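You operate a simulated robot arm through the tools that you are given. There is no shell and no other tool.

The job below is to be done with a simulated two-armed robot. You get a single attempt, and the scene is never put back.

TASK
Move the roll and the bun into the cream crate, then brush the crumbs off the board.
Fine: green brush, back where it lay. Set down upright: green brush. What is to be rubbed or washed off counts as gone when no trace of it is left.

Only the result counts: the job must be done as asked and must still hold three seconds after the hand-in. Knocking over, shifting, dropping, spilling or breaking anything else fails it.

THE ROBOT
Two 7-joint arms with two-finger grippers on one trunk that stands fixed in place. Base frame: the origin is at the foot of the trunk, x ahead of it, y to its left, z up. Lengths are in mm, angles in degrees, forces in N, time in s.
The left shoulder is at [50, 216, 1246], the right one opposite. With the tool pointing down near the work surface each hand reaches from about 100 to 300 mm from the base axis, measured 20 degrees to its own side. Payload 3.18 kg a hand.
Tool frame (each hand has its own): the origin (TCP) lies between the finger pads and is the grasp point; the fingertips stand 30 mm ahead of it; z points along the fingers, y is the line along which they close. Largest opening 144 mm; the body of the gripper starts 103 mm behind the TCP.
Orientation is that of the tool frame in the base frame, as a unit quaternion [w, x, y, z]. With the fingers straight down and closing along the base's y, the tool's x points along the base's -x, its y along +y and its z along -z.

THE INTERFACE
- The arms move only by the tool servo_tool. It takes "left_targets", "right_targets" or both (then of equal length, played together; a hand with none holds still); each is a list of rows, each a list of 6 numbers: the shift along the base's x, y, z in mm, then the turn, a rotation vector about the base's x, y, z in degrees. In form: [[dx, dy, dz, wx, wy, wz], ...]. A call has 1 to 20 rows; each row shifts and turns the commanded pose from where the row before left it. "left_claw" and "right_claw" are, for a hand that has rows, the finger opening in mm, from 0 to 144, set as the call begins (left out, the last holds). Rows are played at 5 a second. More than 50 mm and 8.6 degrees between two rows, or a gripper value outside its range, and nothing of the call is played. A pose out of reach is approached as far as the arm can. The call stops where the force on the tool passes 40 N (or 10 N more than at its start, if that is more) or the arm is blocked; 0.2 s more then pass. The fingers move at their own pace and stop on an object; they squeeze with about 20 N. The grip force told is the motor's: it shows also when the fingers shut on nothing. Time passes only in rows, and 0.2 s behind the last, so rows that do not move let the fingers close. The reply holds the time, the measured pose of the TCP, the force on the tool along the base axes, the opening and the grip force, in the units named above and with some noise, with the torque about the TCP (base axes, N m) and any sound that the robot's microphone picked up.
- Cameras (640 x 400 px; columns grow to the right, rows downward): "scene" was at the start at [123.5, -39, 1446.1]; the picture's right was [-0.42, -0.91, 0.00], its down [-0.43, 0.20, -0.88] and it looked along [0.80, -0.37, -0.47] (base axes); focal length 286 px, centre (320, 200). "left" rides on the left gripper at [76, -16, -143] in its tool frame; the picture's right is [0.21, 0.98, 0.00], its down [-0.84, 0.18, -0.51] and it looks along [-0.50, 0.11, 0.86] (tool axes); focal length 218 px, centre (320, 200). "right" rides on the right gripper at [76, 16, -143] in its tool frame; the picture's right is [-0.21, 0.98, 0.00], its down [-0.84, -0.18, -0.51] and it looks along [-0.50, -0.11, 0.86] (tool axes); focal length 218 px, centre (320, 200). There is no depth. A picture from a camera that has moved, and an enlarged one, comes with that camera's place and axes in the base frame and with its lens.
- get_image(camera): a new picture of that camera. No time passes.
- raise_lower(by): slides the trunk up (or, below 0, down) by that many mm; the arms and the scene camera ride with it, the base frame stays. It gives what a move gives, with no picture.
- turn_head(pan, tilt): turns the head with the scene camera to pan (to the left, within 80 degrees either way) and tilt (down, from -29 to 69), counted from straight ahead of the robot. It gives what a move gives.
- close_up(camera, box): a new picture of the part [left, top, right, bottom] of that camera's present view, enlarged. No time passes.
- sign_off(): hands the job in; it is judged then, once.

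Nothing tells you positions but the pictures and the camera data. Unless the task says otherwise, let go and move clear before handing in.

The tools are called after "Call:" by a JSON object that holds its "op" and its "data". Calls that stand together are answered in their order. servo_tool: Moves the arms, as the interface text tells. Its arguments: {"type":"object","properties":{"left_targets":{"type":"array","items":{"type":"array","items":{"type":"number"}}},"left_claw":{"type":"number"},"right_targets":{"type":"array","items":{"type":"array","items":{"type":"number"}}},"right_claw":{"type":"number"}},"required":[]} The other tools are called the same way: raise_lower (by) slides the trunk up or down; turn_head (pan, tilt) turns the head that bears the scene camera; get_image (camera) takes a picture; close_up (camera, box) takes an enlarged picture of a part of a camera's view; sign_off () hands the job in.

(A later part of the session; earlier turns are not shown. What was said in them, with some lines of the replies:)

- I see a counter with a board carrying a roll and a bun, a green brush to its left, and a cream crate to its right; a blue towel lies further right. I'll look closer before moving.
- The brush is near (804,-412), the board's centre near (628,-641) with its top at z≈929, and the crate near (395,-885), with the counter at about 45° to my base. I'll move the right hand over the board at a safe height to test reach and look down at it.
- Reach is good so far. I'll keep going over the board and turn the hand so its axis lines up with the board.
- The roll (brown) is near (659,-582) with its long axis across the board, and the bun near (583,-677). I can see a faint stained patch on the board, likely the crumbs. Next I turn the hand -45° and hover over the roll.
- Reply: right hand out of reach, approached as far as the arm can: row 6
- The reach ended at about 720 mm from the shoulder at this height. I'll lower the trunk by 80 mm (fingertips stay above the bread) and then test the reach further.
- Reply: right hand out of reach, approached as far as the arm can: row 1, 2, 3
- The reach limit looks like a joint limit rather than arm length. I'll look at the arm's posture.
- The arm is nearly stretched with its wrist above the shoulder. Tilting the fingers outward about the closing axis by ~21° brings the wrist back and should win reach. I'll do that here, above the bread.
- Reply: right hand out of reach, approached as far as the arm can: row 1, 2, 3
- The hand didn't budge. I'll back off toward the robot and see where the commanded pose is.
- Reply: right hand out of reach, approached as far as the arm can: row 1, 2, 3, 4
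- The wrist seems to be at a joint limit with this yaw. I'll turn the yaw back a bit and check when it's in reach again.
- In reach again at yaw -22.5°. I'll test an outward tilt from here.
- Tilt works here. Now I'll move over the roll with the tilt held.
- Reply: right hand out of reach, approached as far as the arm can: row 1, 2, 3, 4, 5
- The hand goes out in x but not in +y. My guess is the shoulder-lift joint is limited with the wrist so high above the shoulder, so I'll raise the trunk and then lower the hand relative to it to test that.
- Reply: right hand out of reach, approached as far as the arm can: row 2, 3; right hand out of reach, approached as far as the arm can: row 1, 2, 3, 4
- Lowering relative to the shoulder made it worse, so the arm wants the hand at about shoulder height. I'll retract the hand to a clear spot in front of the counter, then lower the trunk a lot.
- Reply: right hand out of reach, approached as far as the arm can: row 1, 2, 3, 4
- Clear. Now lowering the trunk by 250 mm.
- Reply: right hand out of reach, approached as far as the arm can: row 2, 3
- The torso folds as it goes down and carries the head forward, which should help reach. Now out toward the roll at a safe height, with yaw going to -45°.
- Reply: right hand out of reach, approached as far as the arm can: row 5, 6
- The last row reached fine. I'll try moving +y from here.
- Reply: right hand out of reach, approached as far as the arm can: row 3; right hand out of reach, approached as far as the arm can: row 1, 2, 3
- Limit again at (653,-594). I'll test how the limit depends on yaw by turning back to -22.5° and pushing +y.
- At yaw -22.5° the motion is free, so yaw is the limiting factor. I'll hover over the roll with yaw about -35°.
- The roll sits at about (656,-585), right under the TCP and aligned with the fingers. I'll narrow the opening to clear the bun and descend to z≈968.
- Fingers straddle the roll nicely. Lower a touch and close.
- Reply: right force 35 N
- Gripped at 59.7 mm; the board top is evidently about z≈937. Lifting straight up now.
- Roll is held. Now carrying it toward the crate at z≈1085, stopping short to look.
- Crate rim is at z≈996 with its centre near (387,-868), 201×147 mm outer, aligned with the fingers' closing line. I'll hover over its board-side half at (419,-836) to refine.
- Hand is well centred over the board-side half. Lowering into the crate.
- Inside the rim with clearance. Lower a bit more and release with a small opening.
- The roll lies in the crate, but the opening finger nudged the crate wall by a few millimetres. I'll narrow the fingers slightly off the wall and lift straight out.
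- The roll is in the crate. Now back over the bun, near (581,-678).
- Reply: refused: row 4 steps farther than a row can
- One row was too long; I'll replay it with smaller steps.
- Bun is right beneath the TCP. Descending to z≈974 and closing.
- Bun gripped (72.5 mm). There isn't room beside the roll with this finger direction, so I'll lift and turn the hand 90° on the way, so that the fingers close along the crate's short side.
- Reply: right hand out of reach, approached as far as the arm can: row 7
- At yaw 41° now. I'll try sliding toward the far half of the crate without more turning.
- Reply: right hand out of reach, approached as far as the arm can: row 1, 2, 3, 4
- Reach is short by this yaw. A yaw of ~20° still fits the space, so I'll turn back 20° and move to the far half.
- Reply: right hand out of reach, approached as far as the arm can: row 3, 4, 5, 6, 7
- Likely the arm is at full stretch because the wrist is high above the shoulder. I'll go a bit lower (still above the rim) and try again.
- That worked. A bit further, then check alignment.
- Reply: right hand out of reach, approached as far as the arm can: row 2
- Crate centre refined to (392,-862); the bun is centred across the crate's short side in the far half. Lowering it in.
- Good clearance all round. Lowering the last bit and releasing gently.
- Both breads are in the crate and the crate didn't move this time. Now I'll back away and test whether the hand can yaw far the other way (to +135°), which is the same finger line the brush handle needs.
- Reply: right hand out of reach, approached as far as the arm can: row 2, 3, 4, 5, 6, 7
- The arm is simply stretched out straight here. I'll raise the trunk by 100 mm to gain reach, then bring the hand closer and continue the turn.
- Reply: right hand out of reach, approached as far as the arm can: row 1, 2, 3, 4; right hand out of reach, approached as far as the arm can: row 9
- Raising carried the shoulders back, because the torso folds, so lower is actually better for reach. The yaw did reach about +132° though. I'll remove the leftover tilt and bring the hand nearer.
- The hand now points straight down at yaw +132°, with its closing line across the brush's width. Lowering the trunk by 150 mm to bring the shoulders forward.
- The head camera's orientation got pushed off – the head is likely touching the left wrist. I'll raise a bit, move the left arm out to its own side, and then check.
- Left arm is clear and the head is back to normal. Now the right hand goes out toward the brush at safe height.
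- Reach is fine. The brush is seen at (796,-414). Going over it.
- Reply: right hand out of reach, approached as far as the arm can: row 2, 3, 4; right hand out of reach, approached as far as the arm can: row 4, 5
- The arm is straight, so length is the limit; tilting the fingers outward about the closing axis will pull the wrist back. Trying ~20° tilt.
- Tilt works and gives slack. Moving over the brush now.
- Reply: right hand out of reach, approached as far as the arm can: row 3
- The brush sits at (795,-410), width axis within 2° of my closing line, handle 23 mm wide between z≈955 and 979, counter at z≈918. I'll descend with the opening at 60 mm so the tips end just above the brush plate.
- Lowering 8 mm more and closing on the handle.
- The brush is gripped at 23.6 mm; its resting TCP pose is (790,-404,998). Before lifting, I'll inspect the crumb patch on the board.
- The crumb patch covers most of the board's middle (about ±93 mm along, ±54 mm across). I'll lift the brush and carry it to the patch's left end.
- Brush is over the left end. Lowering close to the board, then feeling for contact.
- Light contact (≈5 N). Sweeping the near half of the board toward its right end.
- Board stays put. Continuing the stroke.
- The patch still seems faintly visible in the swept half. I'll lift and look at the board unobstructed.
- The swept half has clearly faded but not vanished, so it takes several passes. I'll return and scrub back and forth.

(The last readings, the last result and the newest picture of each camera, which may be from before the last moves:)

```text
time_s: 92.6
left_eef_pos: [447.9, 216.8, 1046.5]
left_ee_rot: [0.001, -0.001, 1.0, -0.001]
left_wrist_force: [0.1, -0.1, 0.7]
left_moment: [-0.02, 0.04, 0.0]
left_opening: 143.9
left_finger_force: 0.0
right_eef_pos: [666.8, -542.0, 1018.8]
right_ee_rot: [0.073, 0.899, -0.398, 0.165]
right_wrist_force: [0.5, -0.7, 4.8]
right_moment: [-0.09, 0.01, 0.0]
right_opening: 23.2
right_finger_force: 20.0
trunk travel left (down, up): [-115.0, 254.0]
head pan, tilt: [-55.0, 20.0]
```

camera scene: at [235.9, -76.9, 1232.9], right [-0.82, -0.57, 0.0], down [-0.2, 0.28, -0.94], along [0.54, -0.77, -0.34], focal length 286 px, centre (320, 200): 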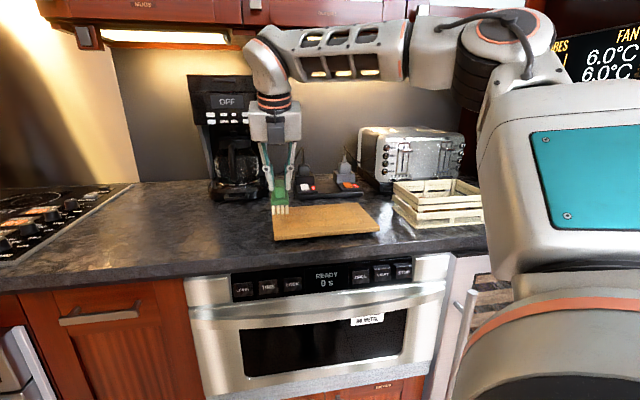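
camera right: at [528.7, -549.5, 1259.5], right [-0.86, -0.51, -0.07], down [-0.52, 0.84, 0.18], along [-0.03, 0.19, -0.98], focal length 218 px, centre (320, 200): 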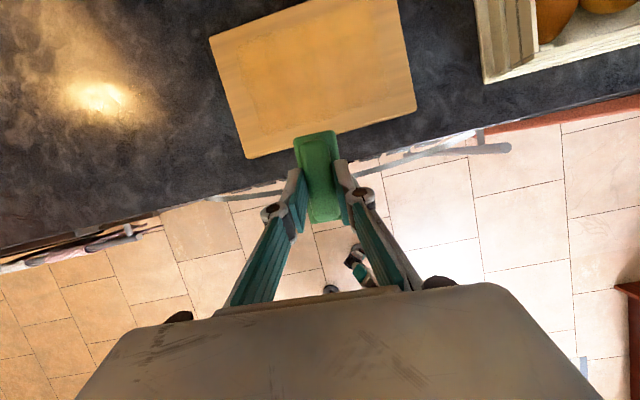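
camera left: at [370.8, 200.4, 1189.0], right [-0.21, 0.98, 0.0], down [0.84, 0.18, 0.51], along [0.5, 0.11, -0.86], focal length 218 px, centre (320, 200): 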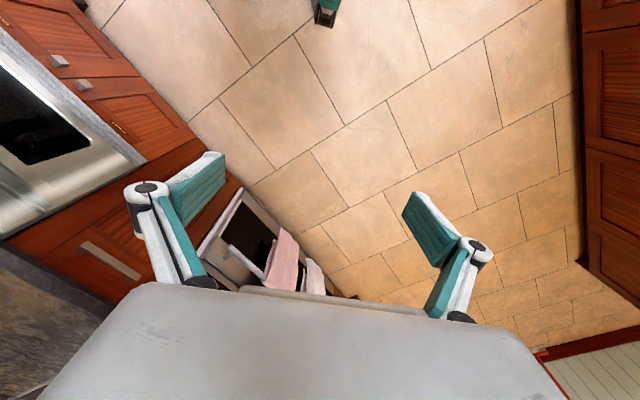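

Call:
{"op": "servo_tool", "data": {"right_targets": [[-13.3, -13.5, -1.3, 0, 0, 0], [-13.3, -13.5, 0, 0, 0, 0], [-13.3, -13.5, 0, 0, 0, 0], [-13.3, -13.5, 0, 0, 0, 0], [-13.3, -13.5, 0, 0, 0, 0], [-13.3, -13.5, 0, 0, 0, 0], [-13.3, -13.5, 0, 0, 0, 0], [-13.3, -13.5, 0, 0, 0, 0], [-13.3, -13.5, 0, 0, 0, 0], [-13.3, -13.5, 0, 0, 0, 0], [13.3, 13.5, 0, 0, 0, 0], [13.3, 13.5, 0, 0, 0, 0], [13.3, 13.5, 0, 0, 0, 0], [13.3, 13.5, 0, 0, 0, 0], [13.3, 13.5, 0, 0, 0, 0], [13.3, 13.5, 0, 0, 0, 0], [13.3, 13.5, 0, 0, 0, 0], [13.3, 13.5, 0, 0, 0, 0], [13.3, 13.5, 0, 0, 0, 0], [13.3, 13.5, 0, 0, 0, 0]]}}

Call:
{"op": "close_up", "data": {"camera": "scene", "box": [260, 190, 390, 250]}}

Call:
{"op": "close_up", "data": {"camera": "right", "box": [280, 30, 540, 240]}}

```text
time_s: 96.8
left_eef_pos: [446.6, 217.0, 1046.6]
left_ee_rot: [0.001, -0.001, 1.0, -0.001]
left_wrist_force: [-0.4, 0.2, -0.4]
left_moment: [0.01, -0.02, 0.0]
left_opening: 144.2
left_finger_force: 0.1
right_eef_pos: [664.4, -543.3, 1016.4]
right_ee_rot: [0.073, 0.9, -0.398, 0.165]
right_wrist_force: [-1.5, -1.6, 8.3]
right_moment: [-0.1, -0.04, -0.06]
right_opening: 23.3
right_finger_force: 20.2
trunk travel left (down, up): [-115.0, 254.0]
head pan, tilt: [-55.0, 20.0]
```

```text
4.92 times, centred on (325, 220) of scene
camera zoom: at [234.7, -76.4, 1233.3], right [-0.82, -0.57, 0.0], down [-0.2, 0.28, -0.94], along [0.54, -0.77, -0.34], focal length 1406 px, centre (295, 102)
```

zoom: 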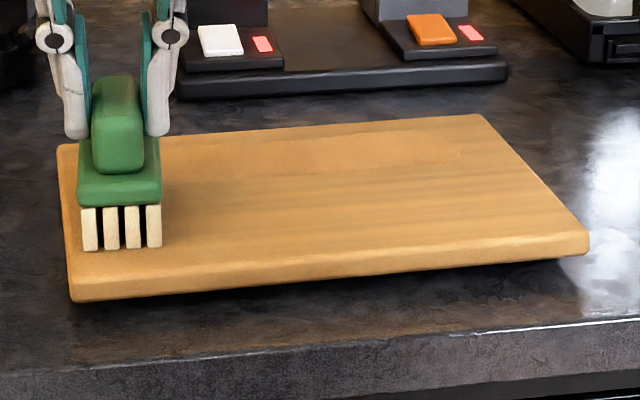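

```text
1.90 times, centred on (410, 135) of right
camera zoom: at [667.9, -569.7, 1178.1], right [-0.86, -0.51, -0.07], down [-0.52, 0.84, 0.18], along [-0.03, 0.19, -0.98], focal length 416 px, centre (149, 324)
```

zoom: 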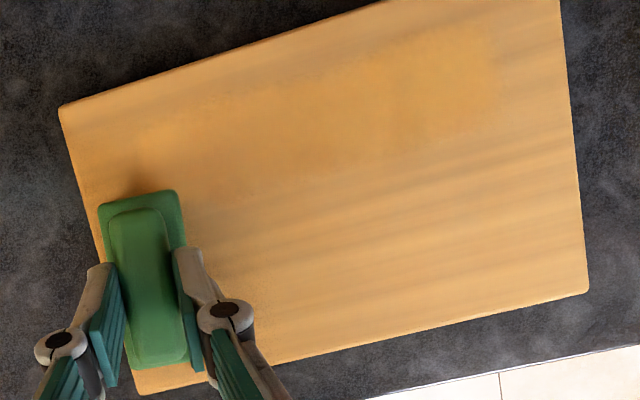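

The near half is now clean. Shifting across to the far half and scrubbing there.

Call:
{"op": "servo_tool", "data": {"right_targets": [[12, -11.7, 0, 0, 0, 0], [12, -11.7, 0, 0, 0, 0], [12, -11.7, 0, 0, 0, 0], [0, 0, 0, 0, 0, 0]]}}

Call:
{"op": "servo_tool", "data": {"right_targets": [[-13.3, -13.5, 0, 0, 0, 0], [-13.3, -13.5, 0, 0, 0, 0], [-13.3, -13.5, 0, 0, 0, 0], [-13.3, -13.5, 0, 0, 0, 0], [-13.3, -13.5, 0, 0, 0, 0], [-13.3, -13.5, 0, 0, 0, 0], [-13.3, -13.5, 0, 0, 0, 0], [-13.3, -13.5, 0, 0, 0, 0], [-13.3, -13.5, 0, 0, 0, 0], [-13.3, -13.5, 0, 0, 0, 0], [13.3, 13.5, 0, 0, 0, 0], [13.3, 13.5, 0, 0, 0, 0], [13.3, 13.5, 0, 0, 0, 0], [13.3, 13.5, 0, 0, 0, 0], [13.3, 13.5, 0, 0, 0, 0], [13.3, 13.5, 0, 0, 0, 0], [13.3, 13.5, 0, 0, 0, 0], [13.3, 13.5, 0, 0, 0, 0], [13.3, 13.5, 0, 0, 0, 0], [13.3, 13.5, 0, 0, 0, 0]]}}

Call:
{"op": "close_up", "data": {"camera": "scene", "box": [260, 190, 390, 250]}}

Call:
{"op": "close_up", "data": {"camera": "right", "box": [280, 60, 540, 270]}}

```text
time_s: 97.8
left_eef_pos: [447.8, 217.5, 1045.8]
left_ee_rot: [0.0, -0.001, 1.0, -0.001]
left_wrist_force: [-0.2, 0.5, 0.0]
left_moment: [0.01, -0.01, 0.0]
left_opening: 143.9
left_finger_force: 0.0
right_eef_pos: [702.0, -577.5, 1016.5]
right_ee_rot: [0.074, 0.899, -0.398, 0.164]
right_wrist_force: [-0.9, 1.5, 6.2]
right_moment: [0.03, -0.02, 0.01]
right_opening: 23.3
right_finger_force: 19.7
trunk travel left (down, up): [-115.0, 254.0]
head pan, tilt: [-55.0, 20.0]
```

```text
time_s: 102.0
left_eef_pos: [447.0, 217.2, 1046.3]
left_ee_rot: [0.0, 0.0, 1.0, -0.002]
left_wrist_force: [-0.2, 0.1, -0.2]
left_moment: [-0.02, 0.01, 0.03]
left_opening: 144.0
left_finger_force: 0.1
right_eef_pos: [701.9, -578.5, 1016.5]
right_ee_rot: [0.072, 0.899, -0.398, 0.165]
right_wrist_force: [-0.6, -1.9, 6.9]
right_moment: [-0.12, -0.04, -0.02]
right_opening: 23.4
right_finger_force: 20.2
trunk travel left (down, up): [-115.0, 254.0]
head pan, tilt: [-55.0, 20.0]
```

```text
4.92 times, centred on (325, 220) of scene
camera zoom: at [234.9, -76.5, 1233.2], right [-0.82, -0.57, 0.0], down [-0.2, 0.28, -0.94], along [0.54, -0.77, -0.34], focal length 1406 px, centre (295, 102)
```

zoom: 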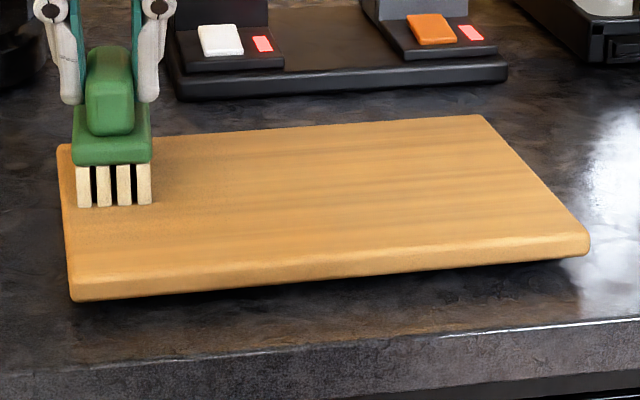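

```text
1.90 times, centred on (410, 165) of right
camera zoom: at [703.9, -604.2, 1177.7], right [-0.86, -0.51, -0.07], down [-0.52, 0.84, 0.18], along [-0.03, 0.19, -0.98], focal length 416 px, centre (149, 267)
```

zoom: 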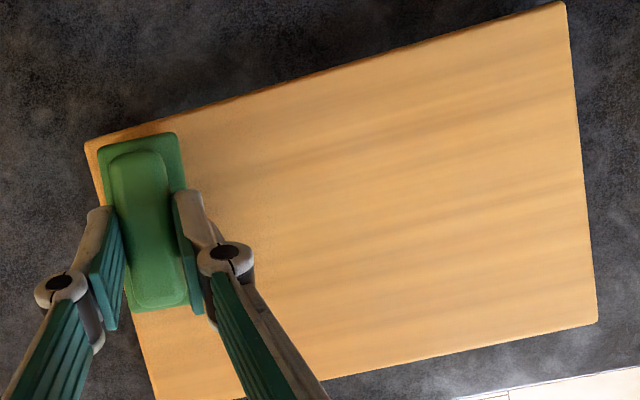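

Nearly all clean. I'll repeat passes on the far, middle and near tracks so no trace remains, especially at the left end.

Call:
{"op": "servo_tool", "data": {"right_targets": [[-13.3, -13.5, 0, 0, 0, 0], [-13.3, -13.5, 0, 0, 0, 0], [-13.3, -13.5, 0, 0, 0, 0], [-13.3, -13.5, 0, 0, 0, 0], [-13.3, -13.5, 0, 0, 0, 0], [-13.3, -13.5, 0, 0, 0, 0], [-13.3, -13.5, 0, 0, 0, 0], [-13.3, -13.5, 0, 0, 0, 0], [-13.3, -13.5, 0, 0, 0, 0], [-13.3, -13.5, 0, 0, 0, 0], [13.3, 13.5, 0, 0, 0, 0], [13.3, 13.5, 0, 0, 0, 0], [13.3, 13.5, 0, 0, 0, 0], [13.3, 13.5, 0, 0, 0, 0], [13.3, 13.5, 0, 0, 0, 0], [13.3, 13.5, 0, 0, 0, 0], [13.3, 13.5, 0, 0, 0, 0], [13.3, 13.5, 0, 0, 0, 0], [13.3, 13.5, 0, 0, 0, 0], [13.3, 13.5, 0, 0, 0, 0]]}}

Call:
{"op": "servo_tool", "data": {"right_targets": [[-9, 9, 0, 0, 0, 0], [-9, 9, 0, 0, 0, 0], [-13.3, -13.5, 0, 0, 0, 0], [-13.3, -13.5, 0, 0, 0, 0], [-13.3, -13.5, 0, 0, 0, 0], [-13.3, -13.5, 0, 0, 0, 0], [-13.3, -13.5, 0, 0, 0, 0], [-13.3, -13.5, 0, 0, 0, 0], [-13.3, -13.5, 0, 0, 0, 0], [-13.3, -13.5, 0, 0, 0, 0], [-13.3, -13.5, 0, 0, 0, 0], [-13.3, -13.5, 0, 0, 0, 0], [-9, 9, 0, 0, 0, 0], [-9, 9, 0, 0, 0, 0]]}}

Call:
{"op": "servo_tool", "data": {"right_targets": [[13.3, 13.5, 0, 0, 0, 0], [13.3, 13.5, 0, 0, 0, 0], [13.3, 13.5, 0, 0, 0, 0], [13.3, 13.5, 0, 0, 0, 0], [13.3, 13.5, 0, 0, 0, 0], [13.3, 13.5, 0, 0, 0, 0], [13.3, 13.5, 0, 0, 0, 0], [13.3, 13.5, 0, 0, 0, 0], [13.3, 13.5, 0, 0, 0, 0], [13.3, 13.5, 0, 0, 0, 0], [-13.3, -13.5, 0, 0, 0, 0], [-13.3, -13.5, 0, 0, 0, 0], [-13.3, -13.5, 0, 0, 0, 0], [-13.3, -13.5, 0, 0, 0, 0]]}}

Call:
{"op": "close_up", "data": {"camera": "scene", "box": [260, 190, 390, 250]}}

```text
time_s: 106.2
left_eef_pos: [447.3, 216.9, 1046.9]
left_ee_rot: [0.0, -0.001, 1.0, -0.001]
left_wrist_force: [-1.1, 0.2, -0.3]
left_moment: [-0.01, -0.02, 0.05]
left_opening: 144.0
left_finger_force: 0.1
right_eef_pos: [703.1, -577.5, 1016.3]
right_ee_rot: [0.073, 0.899, -0.399, 0.165]
right_wrist_force: [0.3, -1.4, 3.2]
right_moment: [-0.04, -0.06, -0.04]
right_opening: 23.5
right_finger_force: 20.1
trunk travel left (down, up): [-115.0, 254.0]
head pan, tilt: [-55.0, 20.0]
```

```text
time_s: 109.2
left_eef_pos: [449.0, 216.2, 1045.9]
left_ee_rot: [0.0, -0.001, 1.0, 0.0]
left_wrist_force: [-0.1, -0.6, -0.2]
left_moment: [0.0, -0.05, 0.0]
left_opening: 144.0
left_finger_force: 0.1
right_eef_pos: [533.3, -676.5, 1015.1]
right_ee_rot: [0.074, 0.899, -0.398, 0.165]
right_wrist_force: [0.5, 0.6, 0.3]
right_moment: [-0.07, 0.05, -0.02]
right_opening: 23.2
right_finger_force: 20.4
trunk travel left (down, up): [-115.0, 254.0]
head pan, tilt: [-55.0, 20.0]
```

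```text
time_s: 112.2
left_eef_pos: [447.4, 217.5, 1046.4]
left_ee_rot: [0.0, -0.001, 1.0, -0.001]
left_wrist_force: [0.3, -0.2, -0.1]
left_moment: [0.02, 0.0, -0.01]
left_opening: 143.9
left_finger_force: 0.0
right_eef_pos: [612.1, -596.1, 1015.5]
right_ee_rot: [0.072, 0.9, -0.398, 0.164]
right_wrist_force: [0.1, 0.2, 0.1]
right_moment: [-0.01, 0.07, 0.02]
right_opening: 23.4
right_finger_force: 20.4
trunk travel left (down, up): [-115.0, 254.0]
head pan, tilt: [-55.0, 20.0]
```

```text
4.92 times, centred on (325, 220) of scene
camera zoom: at [235.2, -76.8, 1233.3], right [-0.82, -0.57, 0.0], down [-0.2, 0.28, -0.94], along [0.54, -0.77, -0.34], focal length 1406 px, centre (295, 102)
```

zoom: 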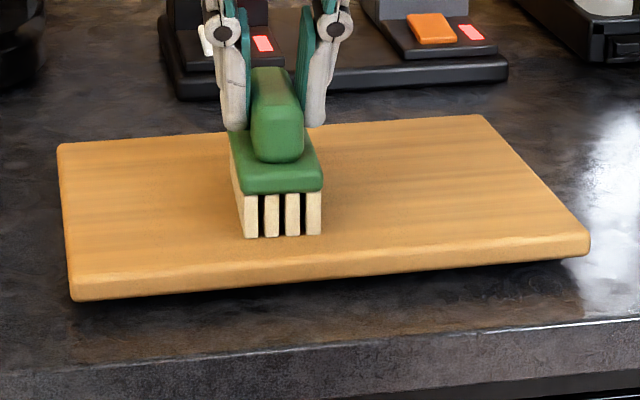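

Board looks clean and hasn't moved. Lifting the brush to inspect from above.

Call:
{"op": "servo_tool", "data": {"right_targets": [[0, 0, 15, 0, 0, 0], [-5, 10, 25, 0, 0, 0], [-15, 25, 25, 0, 0, 0], [-25, 25, 10, 0, 0, 0], [-25, 15, 5, 0, 0, 0], [0, 0, 0, 0, 0, 0]]}}

Call:
{"op": "close_up", "data": {"camera": "right", "box": [200, 0, 440, 165]}}

Call:
{"op": "close_up", "data": {"camera": "scene", "box": [260, 190, 390, 250]}}

Call:
{"op": "close_up", "data": {"camera": "scene", "box": [268, 200, 330, 245]}}

```text
time_s: 113.6
left_eef_pos: [448.2, 217.0, 1045.6]
left_ee_rot: [-0.001, -0.001, 1.0, -0.002]
left_wrist_force: [0.4, 0.4, -0.3]
left_moment: [0.03, 0.01, 0.03]
left_opening: 143.8
left_finger_force: 0.0
right_eef_pos: [541.5, -521.1, 1094.8]
right_ee_rot: [0.073, 0.9, -0.398, 0.163]
right_wrist_force: [-0.5, -0.2, -1.4]
right_moment: [0.03, 0.04, 0.02]
right_opening: 23.6
right_finger_force: 19.6
trunk travel left (down, up): [-115.0, 254.0]
head pan, tilt: [-55.0, 20.0]
```

```text
2.42 times, centred on (320, 82) of right
camera zoom: at [545.5, -548.8, 1256.2], right [-0.86, -0.51, -0.07], down [-0.52, 0.84, 0.18], along [-0.03, 0.19, -0.98], focal length 529 px, centre (320, 485)
```

zoom: 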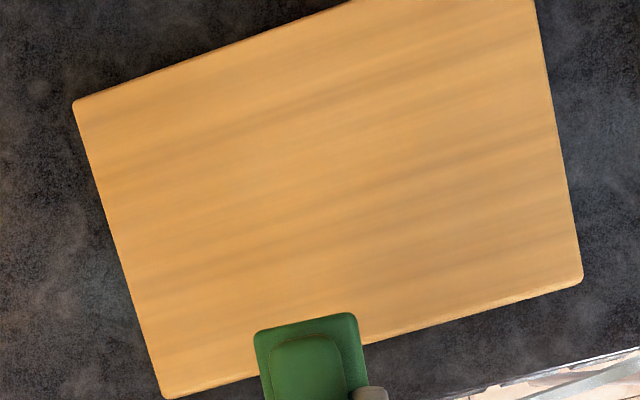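

```text
4.92 times, centred on (325, 220) of scene
camera zoom: at [236.2, -77.0, 1232.8], right [-0.82, -0.57, 0.0], down [-0.2, 0.28, -0.94], along [0.54, -0.77, -0.34], focal length 1406 px, centre (295, 102)
```

zoom: 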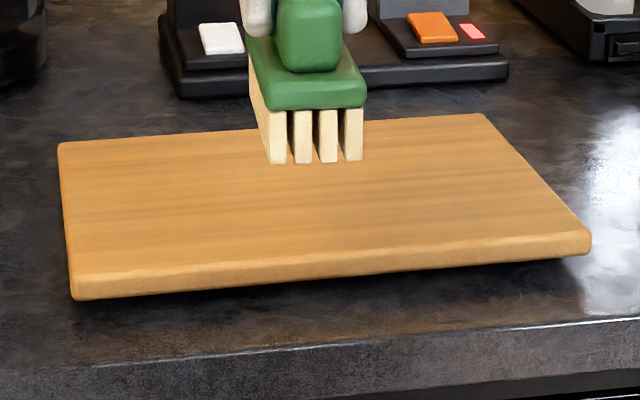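

```text
8.89 times, centred on (299, 222) of scene
camera zoom: at [236.2, -77.0, 1232.8], right [-0.82, -0.57, 0.0], down [-0.2, 0.28, -0.94], along [0.54, -0.77, -0.34], focal length 2538 px, centre (507, 0)
```

zoom: 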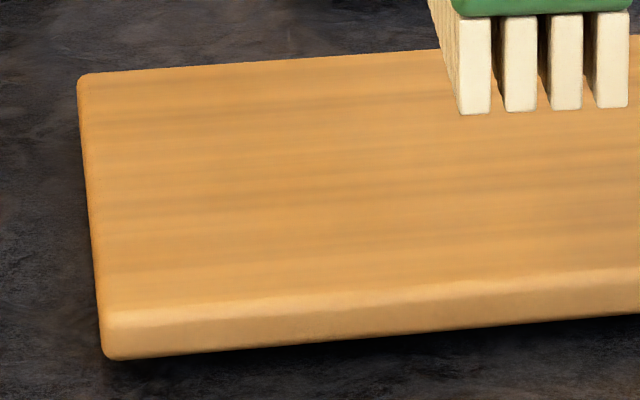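

The board is clean. Now checking how the brush sits in the grip versus when picked up.

Call:
{"op": "close_up", "data": {"camera": "right", "box": [240, 120, 400, 260]}}

```text
2.86 times, centred on (320, 190) of right
camera zoom: at [545.5, -548.8, 1256.2], right [-0.86, -0.51, -0.07], down [-0.52, 0.84, 0.18], along [-0.03, 0.19, -0.98], focal length 624 px, centre (320, 229)
```

zoom: 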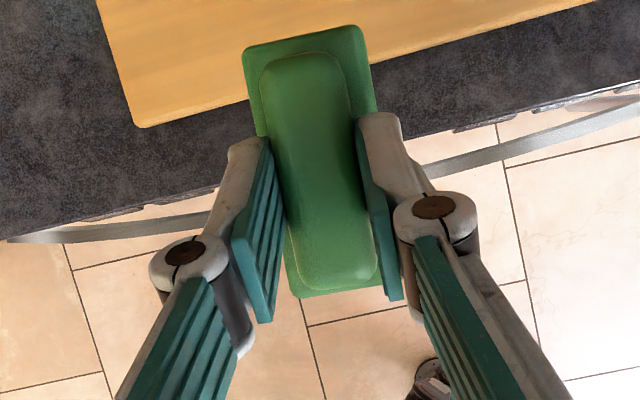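

Brush sits the same in the grip (slid up ~3 mm). Carrying it back to above its spot.

Call:
{"op": "servo_tool", "data": {"right_targets": [[40, 16, -6, 0, 0, 0], [40, 16, -6, 0, 0, 0], [40, 16, -7, 0, 0, 0], [40, 16, -7, 0, 0, 0], [40, 16, -8, 0, 0, 0], [19, 7, -8, 0, 0, 0], [0, 0, 0, 0, 0, 0]]}}

Call:
{"op": "servo_tool", "data": {"right_targets": [[10, 10, -8, 0, 0, 0], [10, 10, -8, 0, 0, 0], [10, 10, -8, 0, 0, 0], [0, 0, -7, 0, 0, 0], [0, 0, -7, 0, 0, 0], [0, 0, 0, 0, 0, 0]]}}

Call:
{"op": "close_up", "data": {"camera": "scene", "box": [150, 170, 250, 270]}}

```text
time_s: 115.2
left_eef_pos: [448.0, 216.7, 1046.4]
left_ee_rot: [0.002, -0.001, 1.0, -0.001]
left_wrist_force: [-0.1, -0.5, 0.6]
left_moment: [0.03, -0.01, -0.03]
left_opening: 144.0
left_finger_force: 0.1
right_eef_pos: [760.1, -434.7, 1056.1]
right_ee_rot: [0.073, 0.899, -0.399, 0.166]
right_wrist_force: [0.2, -0.2, 0.0]
right_moment: [0.01, 0.01, 0.02]
right_opening: 23.6
right_finger_force: 20.2
trunk travel left (down, up): [-115.0, 254.0]
head pan, tilt: [-55.0, 20.0]
```

```text
time_s: 116.6
left_eef_pos: [447.4, 216.4, 1045.7]
left_ee_rot: [0.0, -0.001, 1.0, -0.001]
left_wrist_force: [0.1, 0.0, 0.1]
left_moment: [0.02, 0.01, -0.03]
left_opening: 144.1
left_finger_force: 0.0
right_eef_pos: [789.3, -407.1, 1015.6]
right_ee_rot: [0.072, 0.9, -0.398, 0.165]
right_wrist_force: [-0.3, -0.4, 0.1]
right_moment: [-0.02, 0.01, 0.02]
right_opening: 23.2
right_finger_force: 20.3
right hand out of reach, approached as far as the arm can: row 3
trunk travel left (down, up): [-115.0, 254.0]
head pan, tilt: [-55.0, 20.0]
```

```text
4.00 times, centred on (200, 220) of scene
camera zoom: at [235.5, -76.7, 1233.1], right [-0.82, -0.57, 0.0], down [-0.2, 0.28, -0.94], along [0.54, -0.77, -0.34], focal length 1142 px, centre (800, 120)
```

zoom: 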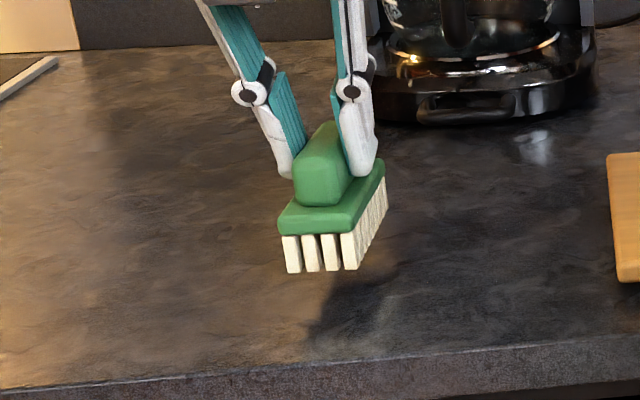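

Call:
{"op": "servo_tool", "data": {"right_targets": [[1, 2, -6, 0, 0, 0], [0.5, 1.5, -6, 0, 0, 0], [0, 0, -3, 0, 0, 0], [0, 0, 0, 0, 0, 0]]}}

Call:
{"op": "close_up", "data": {"camera": "scene", "box": [150, 170, 250, 270]}}

```text
time_s: 117.6
left_eef_pos: [448.0, 216.4, 1045.9]
left_ee_rot: [-0.001, -0.001, 1.0, 0.0]
left_wrist_force: [-0.6, -0.1, -0.1]
left_moment: [-0.01, -0.01, 0.02]
left_opening: 143.9
left_finger_force: 0.0
right_eef_pos: [791.3, -405.5, 999.6]
right_ee_rot: [0.072, 0.9, -0.398, 0.164]
right_wrist_force: [0.1, 0.4, 0.0]
right_moment: [-0.01, 0.01, -0.01]
right_opening: 23.6
right_finger_force: 20.5
trunk travel left (down, up): [-115.0, 254.0]
head pan, tilt: [-55.0, 20.0]
```

```text
4.00 times, centred on (200, 220) of scene
camera zoom: at [235.7, -76.9, 1233.1], right [-0.82, -0.57, 0.0], down [-0.2, 0.28, -0.94], along [0.54, -0.77, -0.34], focal length 1142 px, centre (800, 120)
```

zoom: 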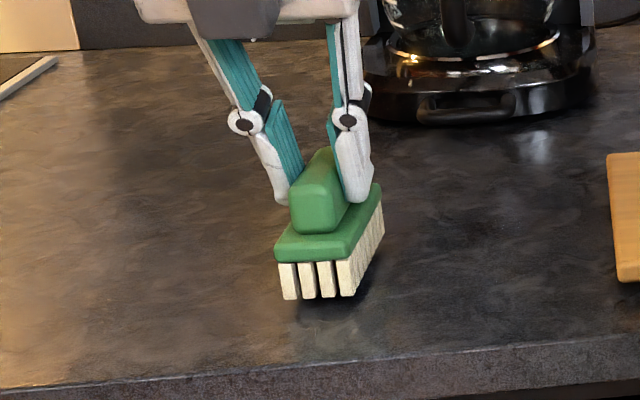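

Call:
{"op": "servo_tool", "data": {"right_targets": [[0, 0, -3, 0, 0, 0], [0, 0, -1.5, 0, 0, 0], [0, 0, 0, 0, 0, 0]]}}

Call:
{"op": "servo_tool", "data": {"right_targets": [[0, 0, -1.5, 0, 0, 0], [0, 0, 0, 0, 0, 0]]}}

Call:
{"op": "close_up", "data": {"camera": "scene", "box": [150, 170, 250, 270]}}

```text
time_s: 118.4
left_eef_pos: [447.3, 216.1, 1044.5]
left_ee_rot: [0.0, -0.001, 1.0, -0.001]
left_wrist_force: [-1.0, -1.0, 0.3]
left_moment: [0.01, 0.04, -0.04]
left_opening: 143.9
left_finger_force: 0.0
right_eef_pos: [791.1, -403.7, 994.9]
right_ee_rot: [0.072, 0.9, -0.398, 0.164]
right_wrist_force: [-0.5, 0.4, -0.1]
right_moment: [0.0, 0.05, -0.01]
right_opening: 23.3
right_finger_force: 19.5
trunk travel left (down, up): [-115.0, 254.0]
head pan, tilt: [-55.0, 20.0]
```

```text
time_s: 119.0
left_eef_pos: [448.6, 216.1, 1045.4]
left_ee_rot: [0.0, -0.001, 1.0, -0.001]
left_wrist_force: [-0.9, -0.5, -0.7]
left_moment: [0.03, -0.02, 0.0]
left_opening: 144.0
left_finger_force: 0.1
right_eef_pos: [791.4, -403.6, 993.0]
right_ee_rot: [0.073, 0.9, -0.398, 0.164]
right_wrist_force: [0.0, -0.1, -0.3]
right_moment: [0.0, 0.03, 0.01]
right_opening: 23.5
right_finger_force: 20.6
trunk travel left (down, up): [-115.0, 254.0]
head pan, tilt: [-55.0, 20.0]
```

```text
4.00 times, centred on (200, 220) of scene
camera zoom: at [235.6, -76.9, 1233.1], right [-0.82, -0.57, 0.0], down [-0.2, 0.28, -0.94], along [0.54, -0.77, -0.34], focal length 1142 px, centre (800, 120)
```

zoom: 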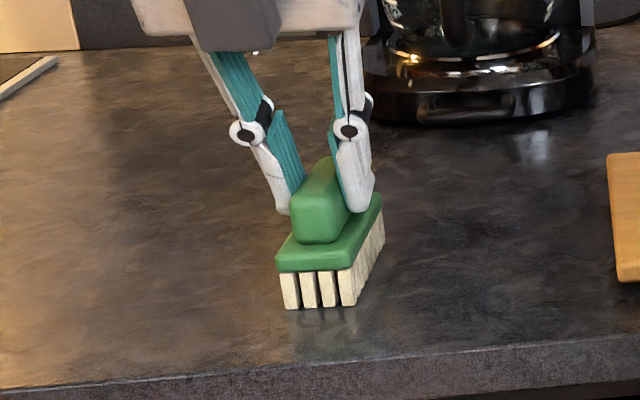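

Call:
{"op": "servo_tool", "data": {"right_targets": [[0, 0, -1, 0, 0, 0], [0, 0, 0, 0, 0, 0]]}}

Call:
{"op": "servo_tool", "data": {"right_targets": [[0, 0, -1, 0, 0, 0], [0, 0, 0, 0, 0, 0]]}}

```text
time_s: 119.6
left_eef_pos: [446.7, 215.6, 1046.4]
left_ee_rot: [0.0, -0.002, 1.0, -0.001]
left_wrist_force: [-0.5, 0.8, -0.6]
left_moment: [0.0, -0.03, 0.0]
left_opening: 144.1
left_finger_force: 0.0
right_eef_pos: [792.2, -403.6, 994.1]
right_ee_rot: [0.072, 0.9, -0.398, 0.165]
right_wrist_force: [0.9, -1.0, 2.2]
right_moment: [0.06, 0.07, 0.0]
right_opening: 23.2
right_finger_force: 20.7
trunk travel left (down, up): [-115.0, 254.0]
head pan, tilt: [-55.0, 20.0]
```

```text
time_s: 120.2
left_eef_pos: [448.1, 217.9, 1047.6]
left_ee_rot: [0.002, -0.001, 1.0, -0.001]
left_wrist_force: [0.3, 0.4, 0.2]
left_moment: [0.03, 0.0, -0.02]
left_opening: 144.1
left_finger_force: 0.1
right_eef_pos: [791.3, -404.4, 993.6]
right_ee_rot: [0.072, 0.899, -0.398, 0.166]
right_wrist_force: [2.6, -2.1, 7.2]
right_moment: [0.05, 0.04, 0.0]
right_opening: 23.4
right_finger_force: 19.5
trunk travel left (down, up): [-115.0, 254.0]
head pan, tilt: [-55.0, 20.0]
```

Brush is standing on the counter (7 N contact). Releasing and lifting clear.

Call:
{"op": "servo_tool", "data": {"right_targets": [[0, 0, 0, 0, 0, 0], [0, 0, 0, 0, 0, 0], [0, 0, 0, 0, 0, 0]], "right_claw": 56}}

Call:
{"op": "close_up", "data": {"camera": "scene", "box": [150, 170, 250, 270]}}

Call:
{"op": "servo_tool", "data": {"right_targets": [[0, 0, 10, 0, 0, 0], [0, 0, 15, 0, 0, 0], [-5, -5, 20, 0, 0, 0], [-20, -15, 20, 0, 0, 0], [-30, -20, 15, 0, 0, 0], [-35, -20, 5, 0, 0, 0], [-40, -20, 0, 0, 0, 0], [0, 0, 0, 0, 0, 0]]}}

Call:
{"op": "close_up", "data": {"camera": "scene", "box": [150, 170, 250, 270]}}

Call:
{"op": "get_image", "data": {"camera": "right"}}

```text
time_s: 121.0
left_eef_pos: [448.1, 216.4, 1045.9]
left_ee_rot: [0.0, -0.001, 1.0, -0.001]
left_wrist_force: [0.2, -0.7, 0.6]
left_moment: [0.01, -0.03, 0.0]
left_opening: 144.0
left_finger_force: 0.0
right_eef_pos: [791.5, -403.8, 989.5]
right_ee_rot: [0.073, 0.9, -0.398, 0.164]
right_wrist_force: [0.0, 0.3, 0.3]
right_moment: [0.0, 0.02, 0.02]
right_opening: 56.0
right_finger_force: 0.2
trunk travel left (down, up): [-115.0, 254.0]
head pan, tilt: [-55.0, 20.0]
```

```text
4.00 times, centred on (200, 220) of scene
camera zoom: at [235.6, -76.8, 1233.0], right [-0.82, -0.57, 0.0], down [-0.2, 0.28, -0.94], along [0.54, -0.77, -0.34], focal length 1142 px, centre (800, 120)
```

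zoom: 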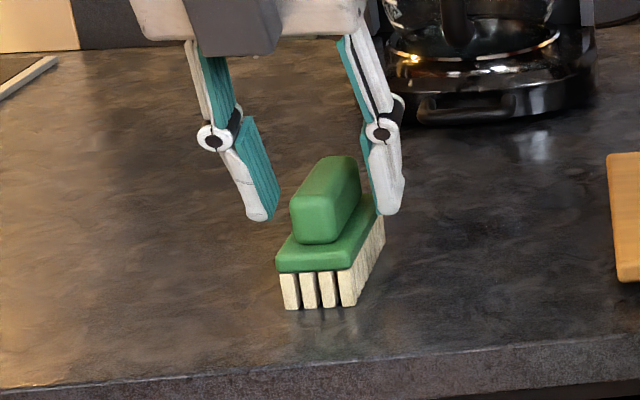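

```text
time_s: 122.8
left_eef_pos: [448.8, 216.6, 1044.2]
left_ee_rot: [0.0, 0.0, 1.0, -0.001]
left_wrist_force: [0.6, 0.4, -0.2]
left_moment: [0.01, 0.0, 0.0]
left_opening: 144.1
left_finger_force: 0.1
right_eef_pos: [662.4, -484.7, 1074.1]
right_ee_rot: [0.072, 0.9, -0.397, 0.163]
right_wrist_force: [0.6, -0.2, 0.3]
right_moment: [-0.01, 0.0, -0.01]
right_opening: 55.8
right_finger_force: 0.1
trunk travel left (down, up): [-115.0, 254.0]
head pan, tilt: [-55.0, 20.0]
```

```text
4.00 times, centred on (200, 220) of scene
camera zoom: at [236.6, -77.0, 1232.5], right [-0.82, -0.57, 0.0], down [-0.2, 0.28, -0.94], along [0.54, -0.77, -0.34], focal length 1142 px, centre (800, 120)
```

zoom: 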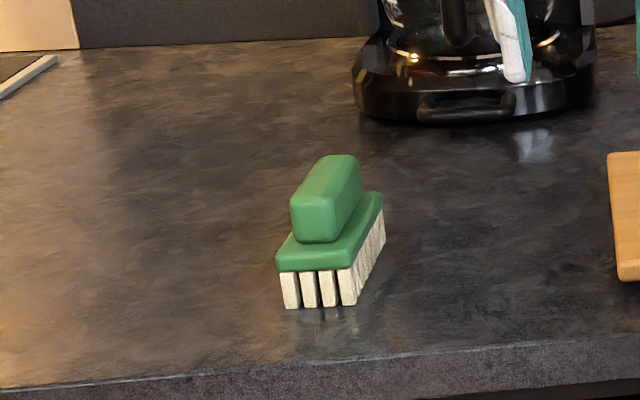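

```text
taken
camera right: at [665.2, -512.2, 1236.3], right [-0.86, -0.51, -0.07], down [-0.52, 0.84, 0.18], along [-0.03, 0.19, -0.98], focal length 218 px, centre (320, 200)
```

right: 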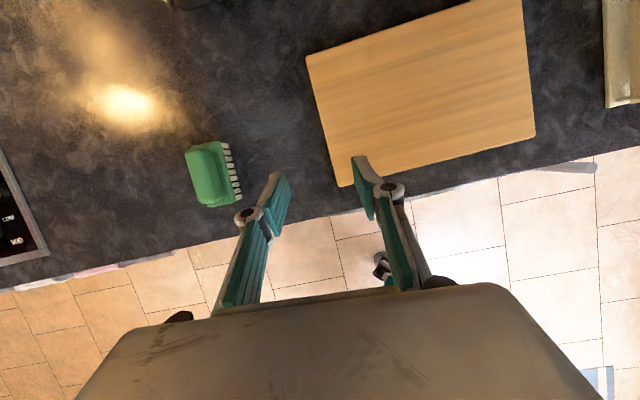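

Brush stands upright in its original place, and the board is clean. I'll retract the hand clear and take a last look.

Call:
{"op": "servo_tool", "data": {"right_targets": [[-30, 5, 15, 0, 0, 0], [-40, 5, 15, 0, 0, 0], [-40, 5, 10, 0, 0, 0], [-40, 5, 10, 0, 0, 0], [0, 0, 0, 0, 0, 0]]}}

Call:
{"op": "get_image", "data": {"camera": "scene"}}

Call:
{"op": "close_up", "data": {"camera": "scene", "box": [370, 150, 570, 260]}}

Call:
{"op": "close_up", "data": {"camera": "scene", "box": [170, 170, 390, 260]}}

```text
time_s: 124.0
left_eef_pos: [449.2, 216.1, 1044.5]
left_ee_rot: [0.0, -0.001, 1.0, -0.001]
left_wrist_force: [-0.1, -0.2, -0.5]
left_moment: [0.0, 0.03, 0.01]
left_opening: 144.0
left_finger_force: 0.0
right_eef_pos: [513.1, -464.0, 1124.8]
right_ee_rot: [0.073, 0.9, -0.398, 0.163]
right_wrist_force: [0.7, 0.2, -0.6]
right_moment: [-0.03, 0.02, 0.03]
right_opening: 56.1
right_finger_force: 0.0
trunk travel left (down, up): [-115.0, 254.0]
head pan, tilt: [-55.0, 20.0]
```

```text
taken
camera scene: at [236.6, -77.0, 1232.5], right [-0.82, -0.57, 0.0], down [-0.2, 0.28, -0.94], along [0.54, -0.77, -0.34], focal length 286 px, centre (320, 200)
```

scene: 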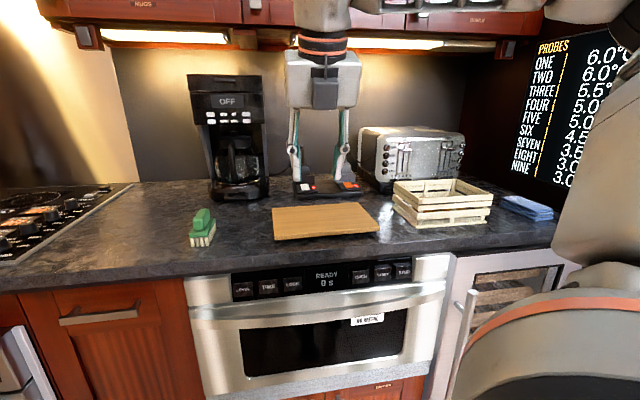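

```text
3.20 times, centred on (470, 205) of scene
camera zoom: at [236.6, -77.0, 1232.5], right [-0.82, -0.57, 0.0], down [-0.2, 0.28, -0.94], along [0.54, -0.77, -0.34], focal length 914 px, centre (-160, 184)
```

zoom: 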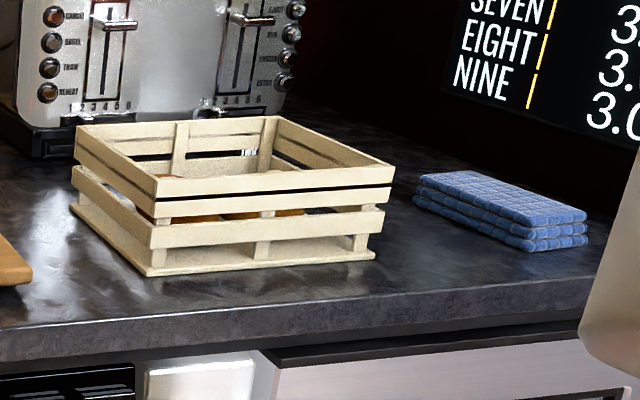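

```text
2.91 times, centred on (280, 215) of scene
camera zoom: at [236.6, -77.0, 1232.5], right [-0.82, -0.57, 0.0], down [-0.2, 0.28, -0.94], along [0.54, -0.77, -0.34], focal length 831 px, centre (436, 156)
```

zoom: 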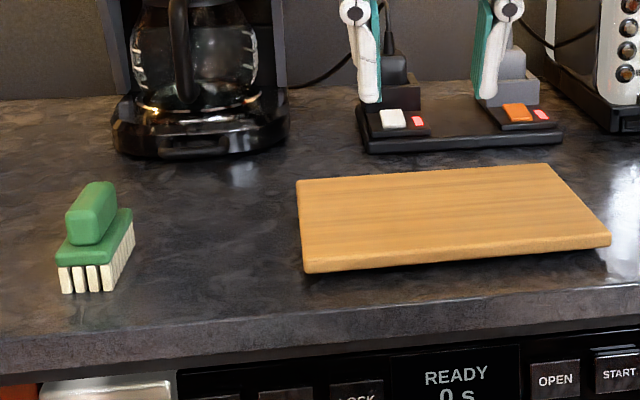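

The roll and the bun are in the crate, the board is clean, and the green brush stands upright where it lay. Everything else looks undisturbed apart from the roughly 5 mm crate nudge, and both hands are clear. Handing in.

Call:
{"op": "sign_off", "data": {}}

```text
The job is handed in.
```

The job is handed in. The roll and the bun are in the cream crate, and the crumbs are brushed off the board with no trace showing in the last pictures. The green brush stands upright back where it lay, to within about 1–2 mm.

While I was letting go of the roll, a finger pushed the crate about 5 mm. I left it there rather than risk moving it more. If shifting the crate that far counts against the task, that is the one thing that could fail it.

Nothing else on the counter was moved or knocked, as far as the pictures show. Both hands are empty and clear of the counter items.
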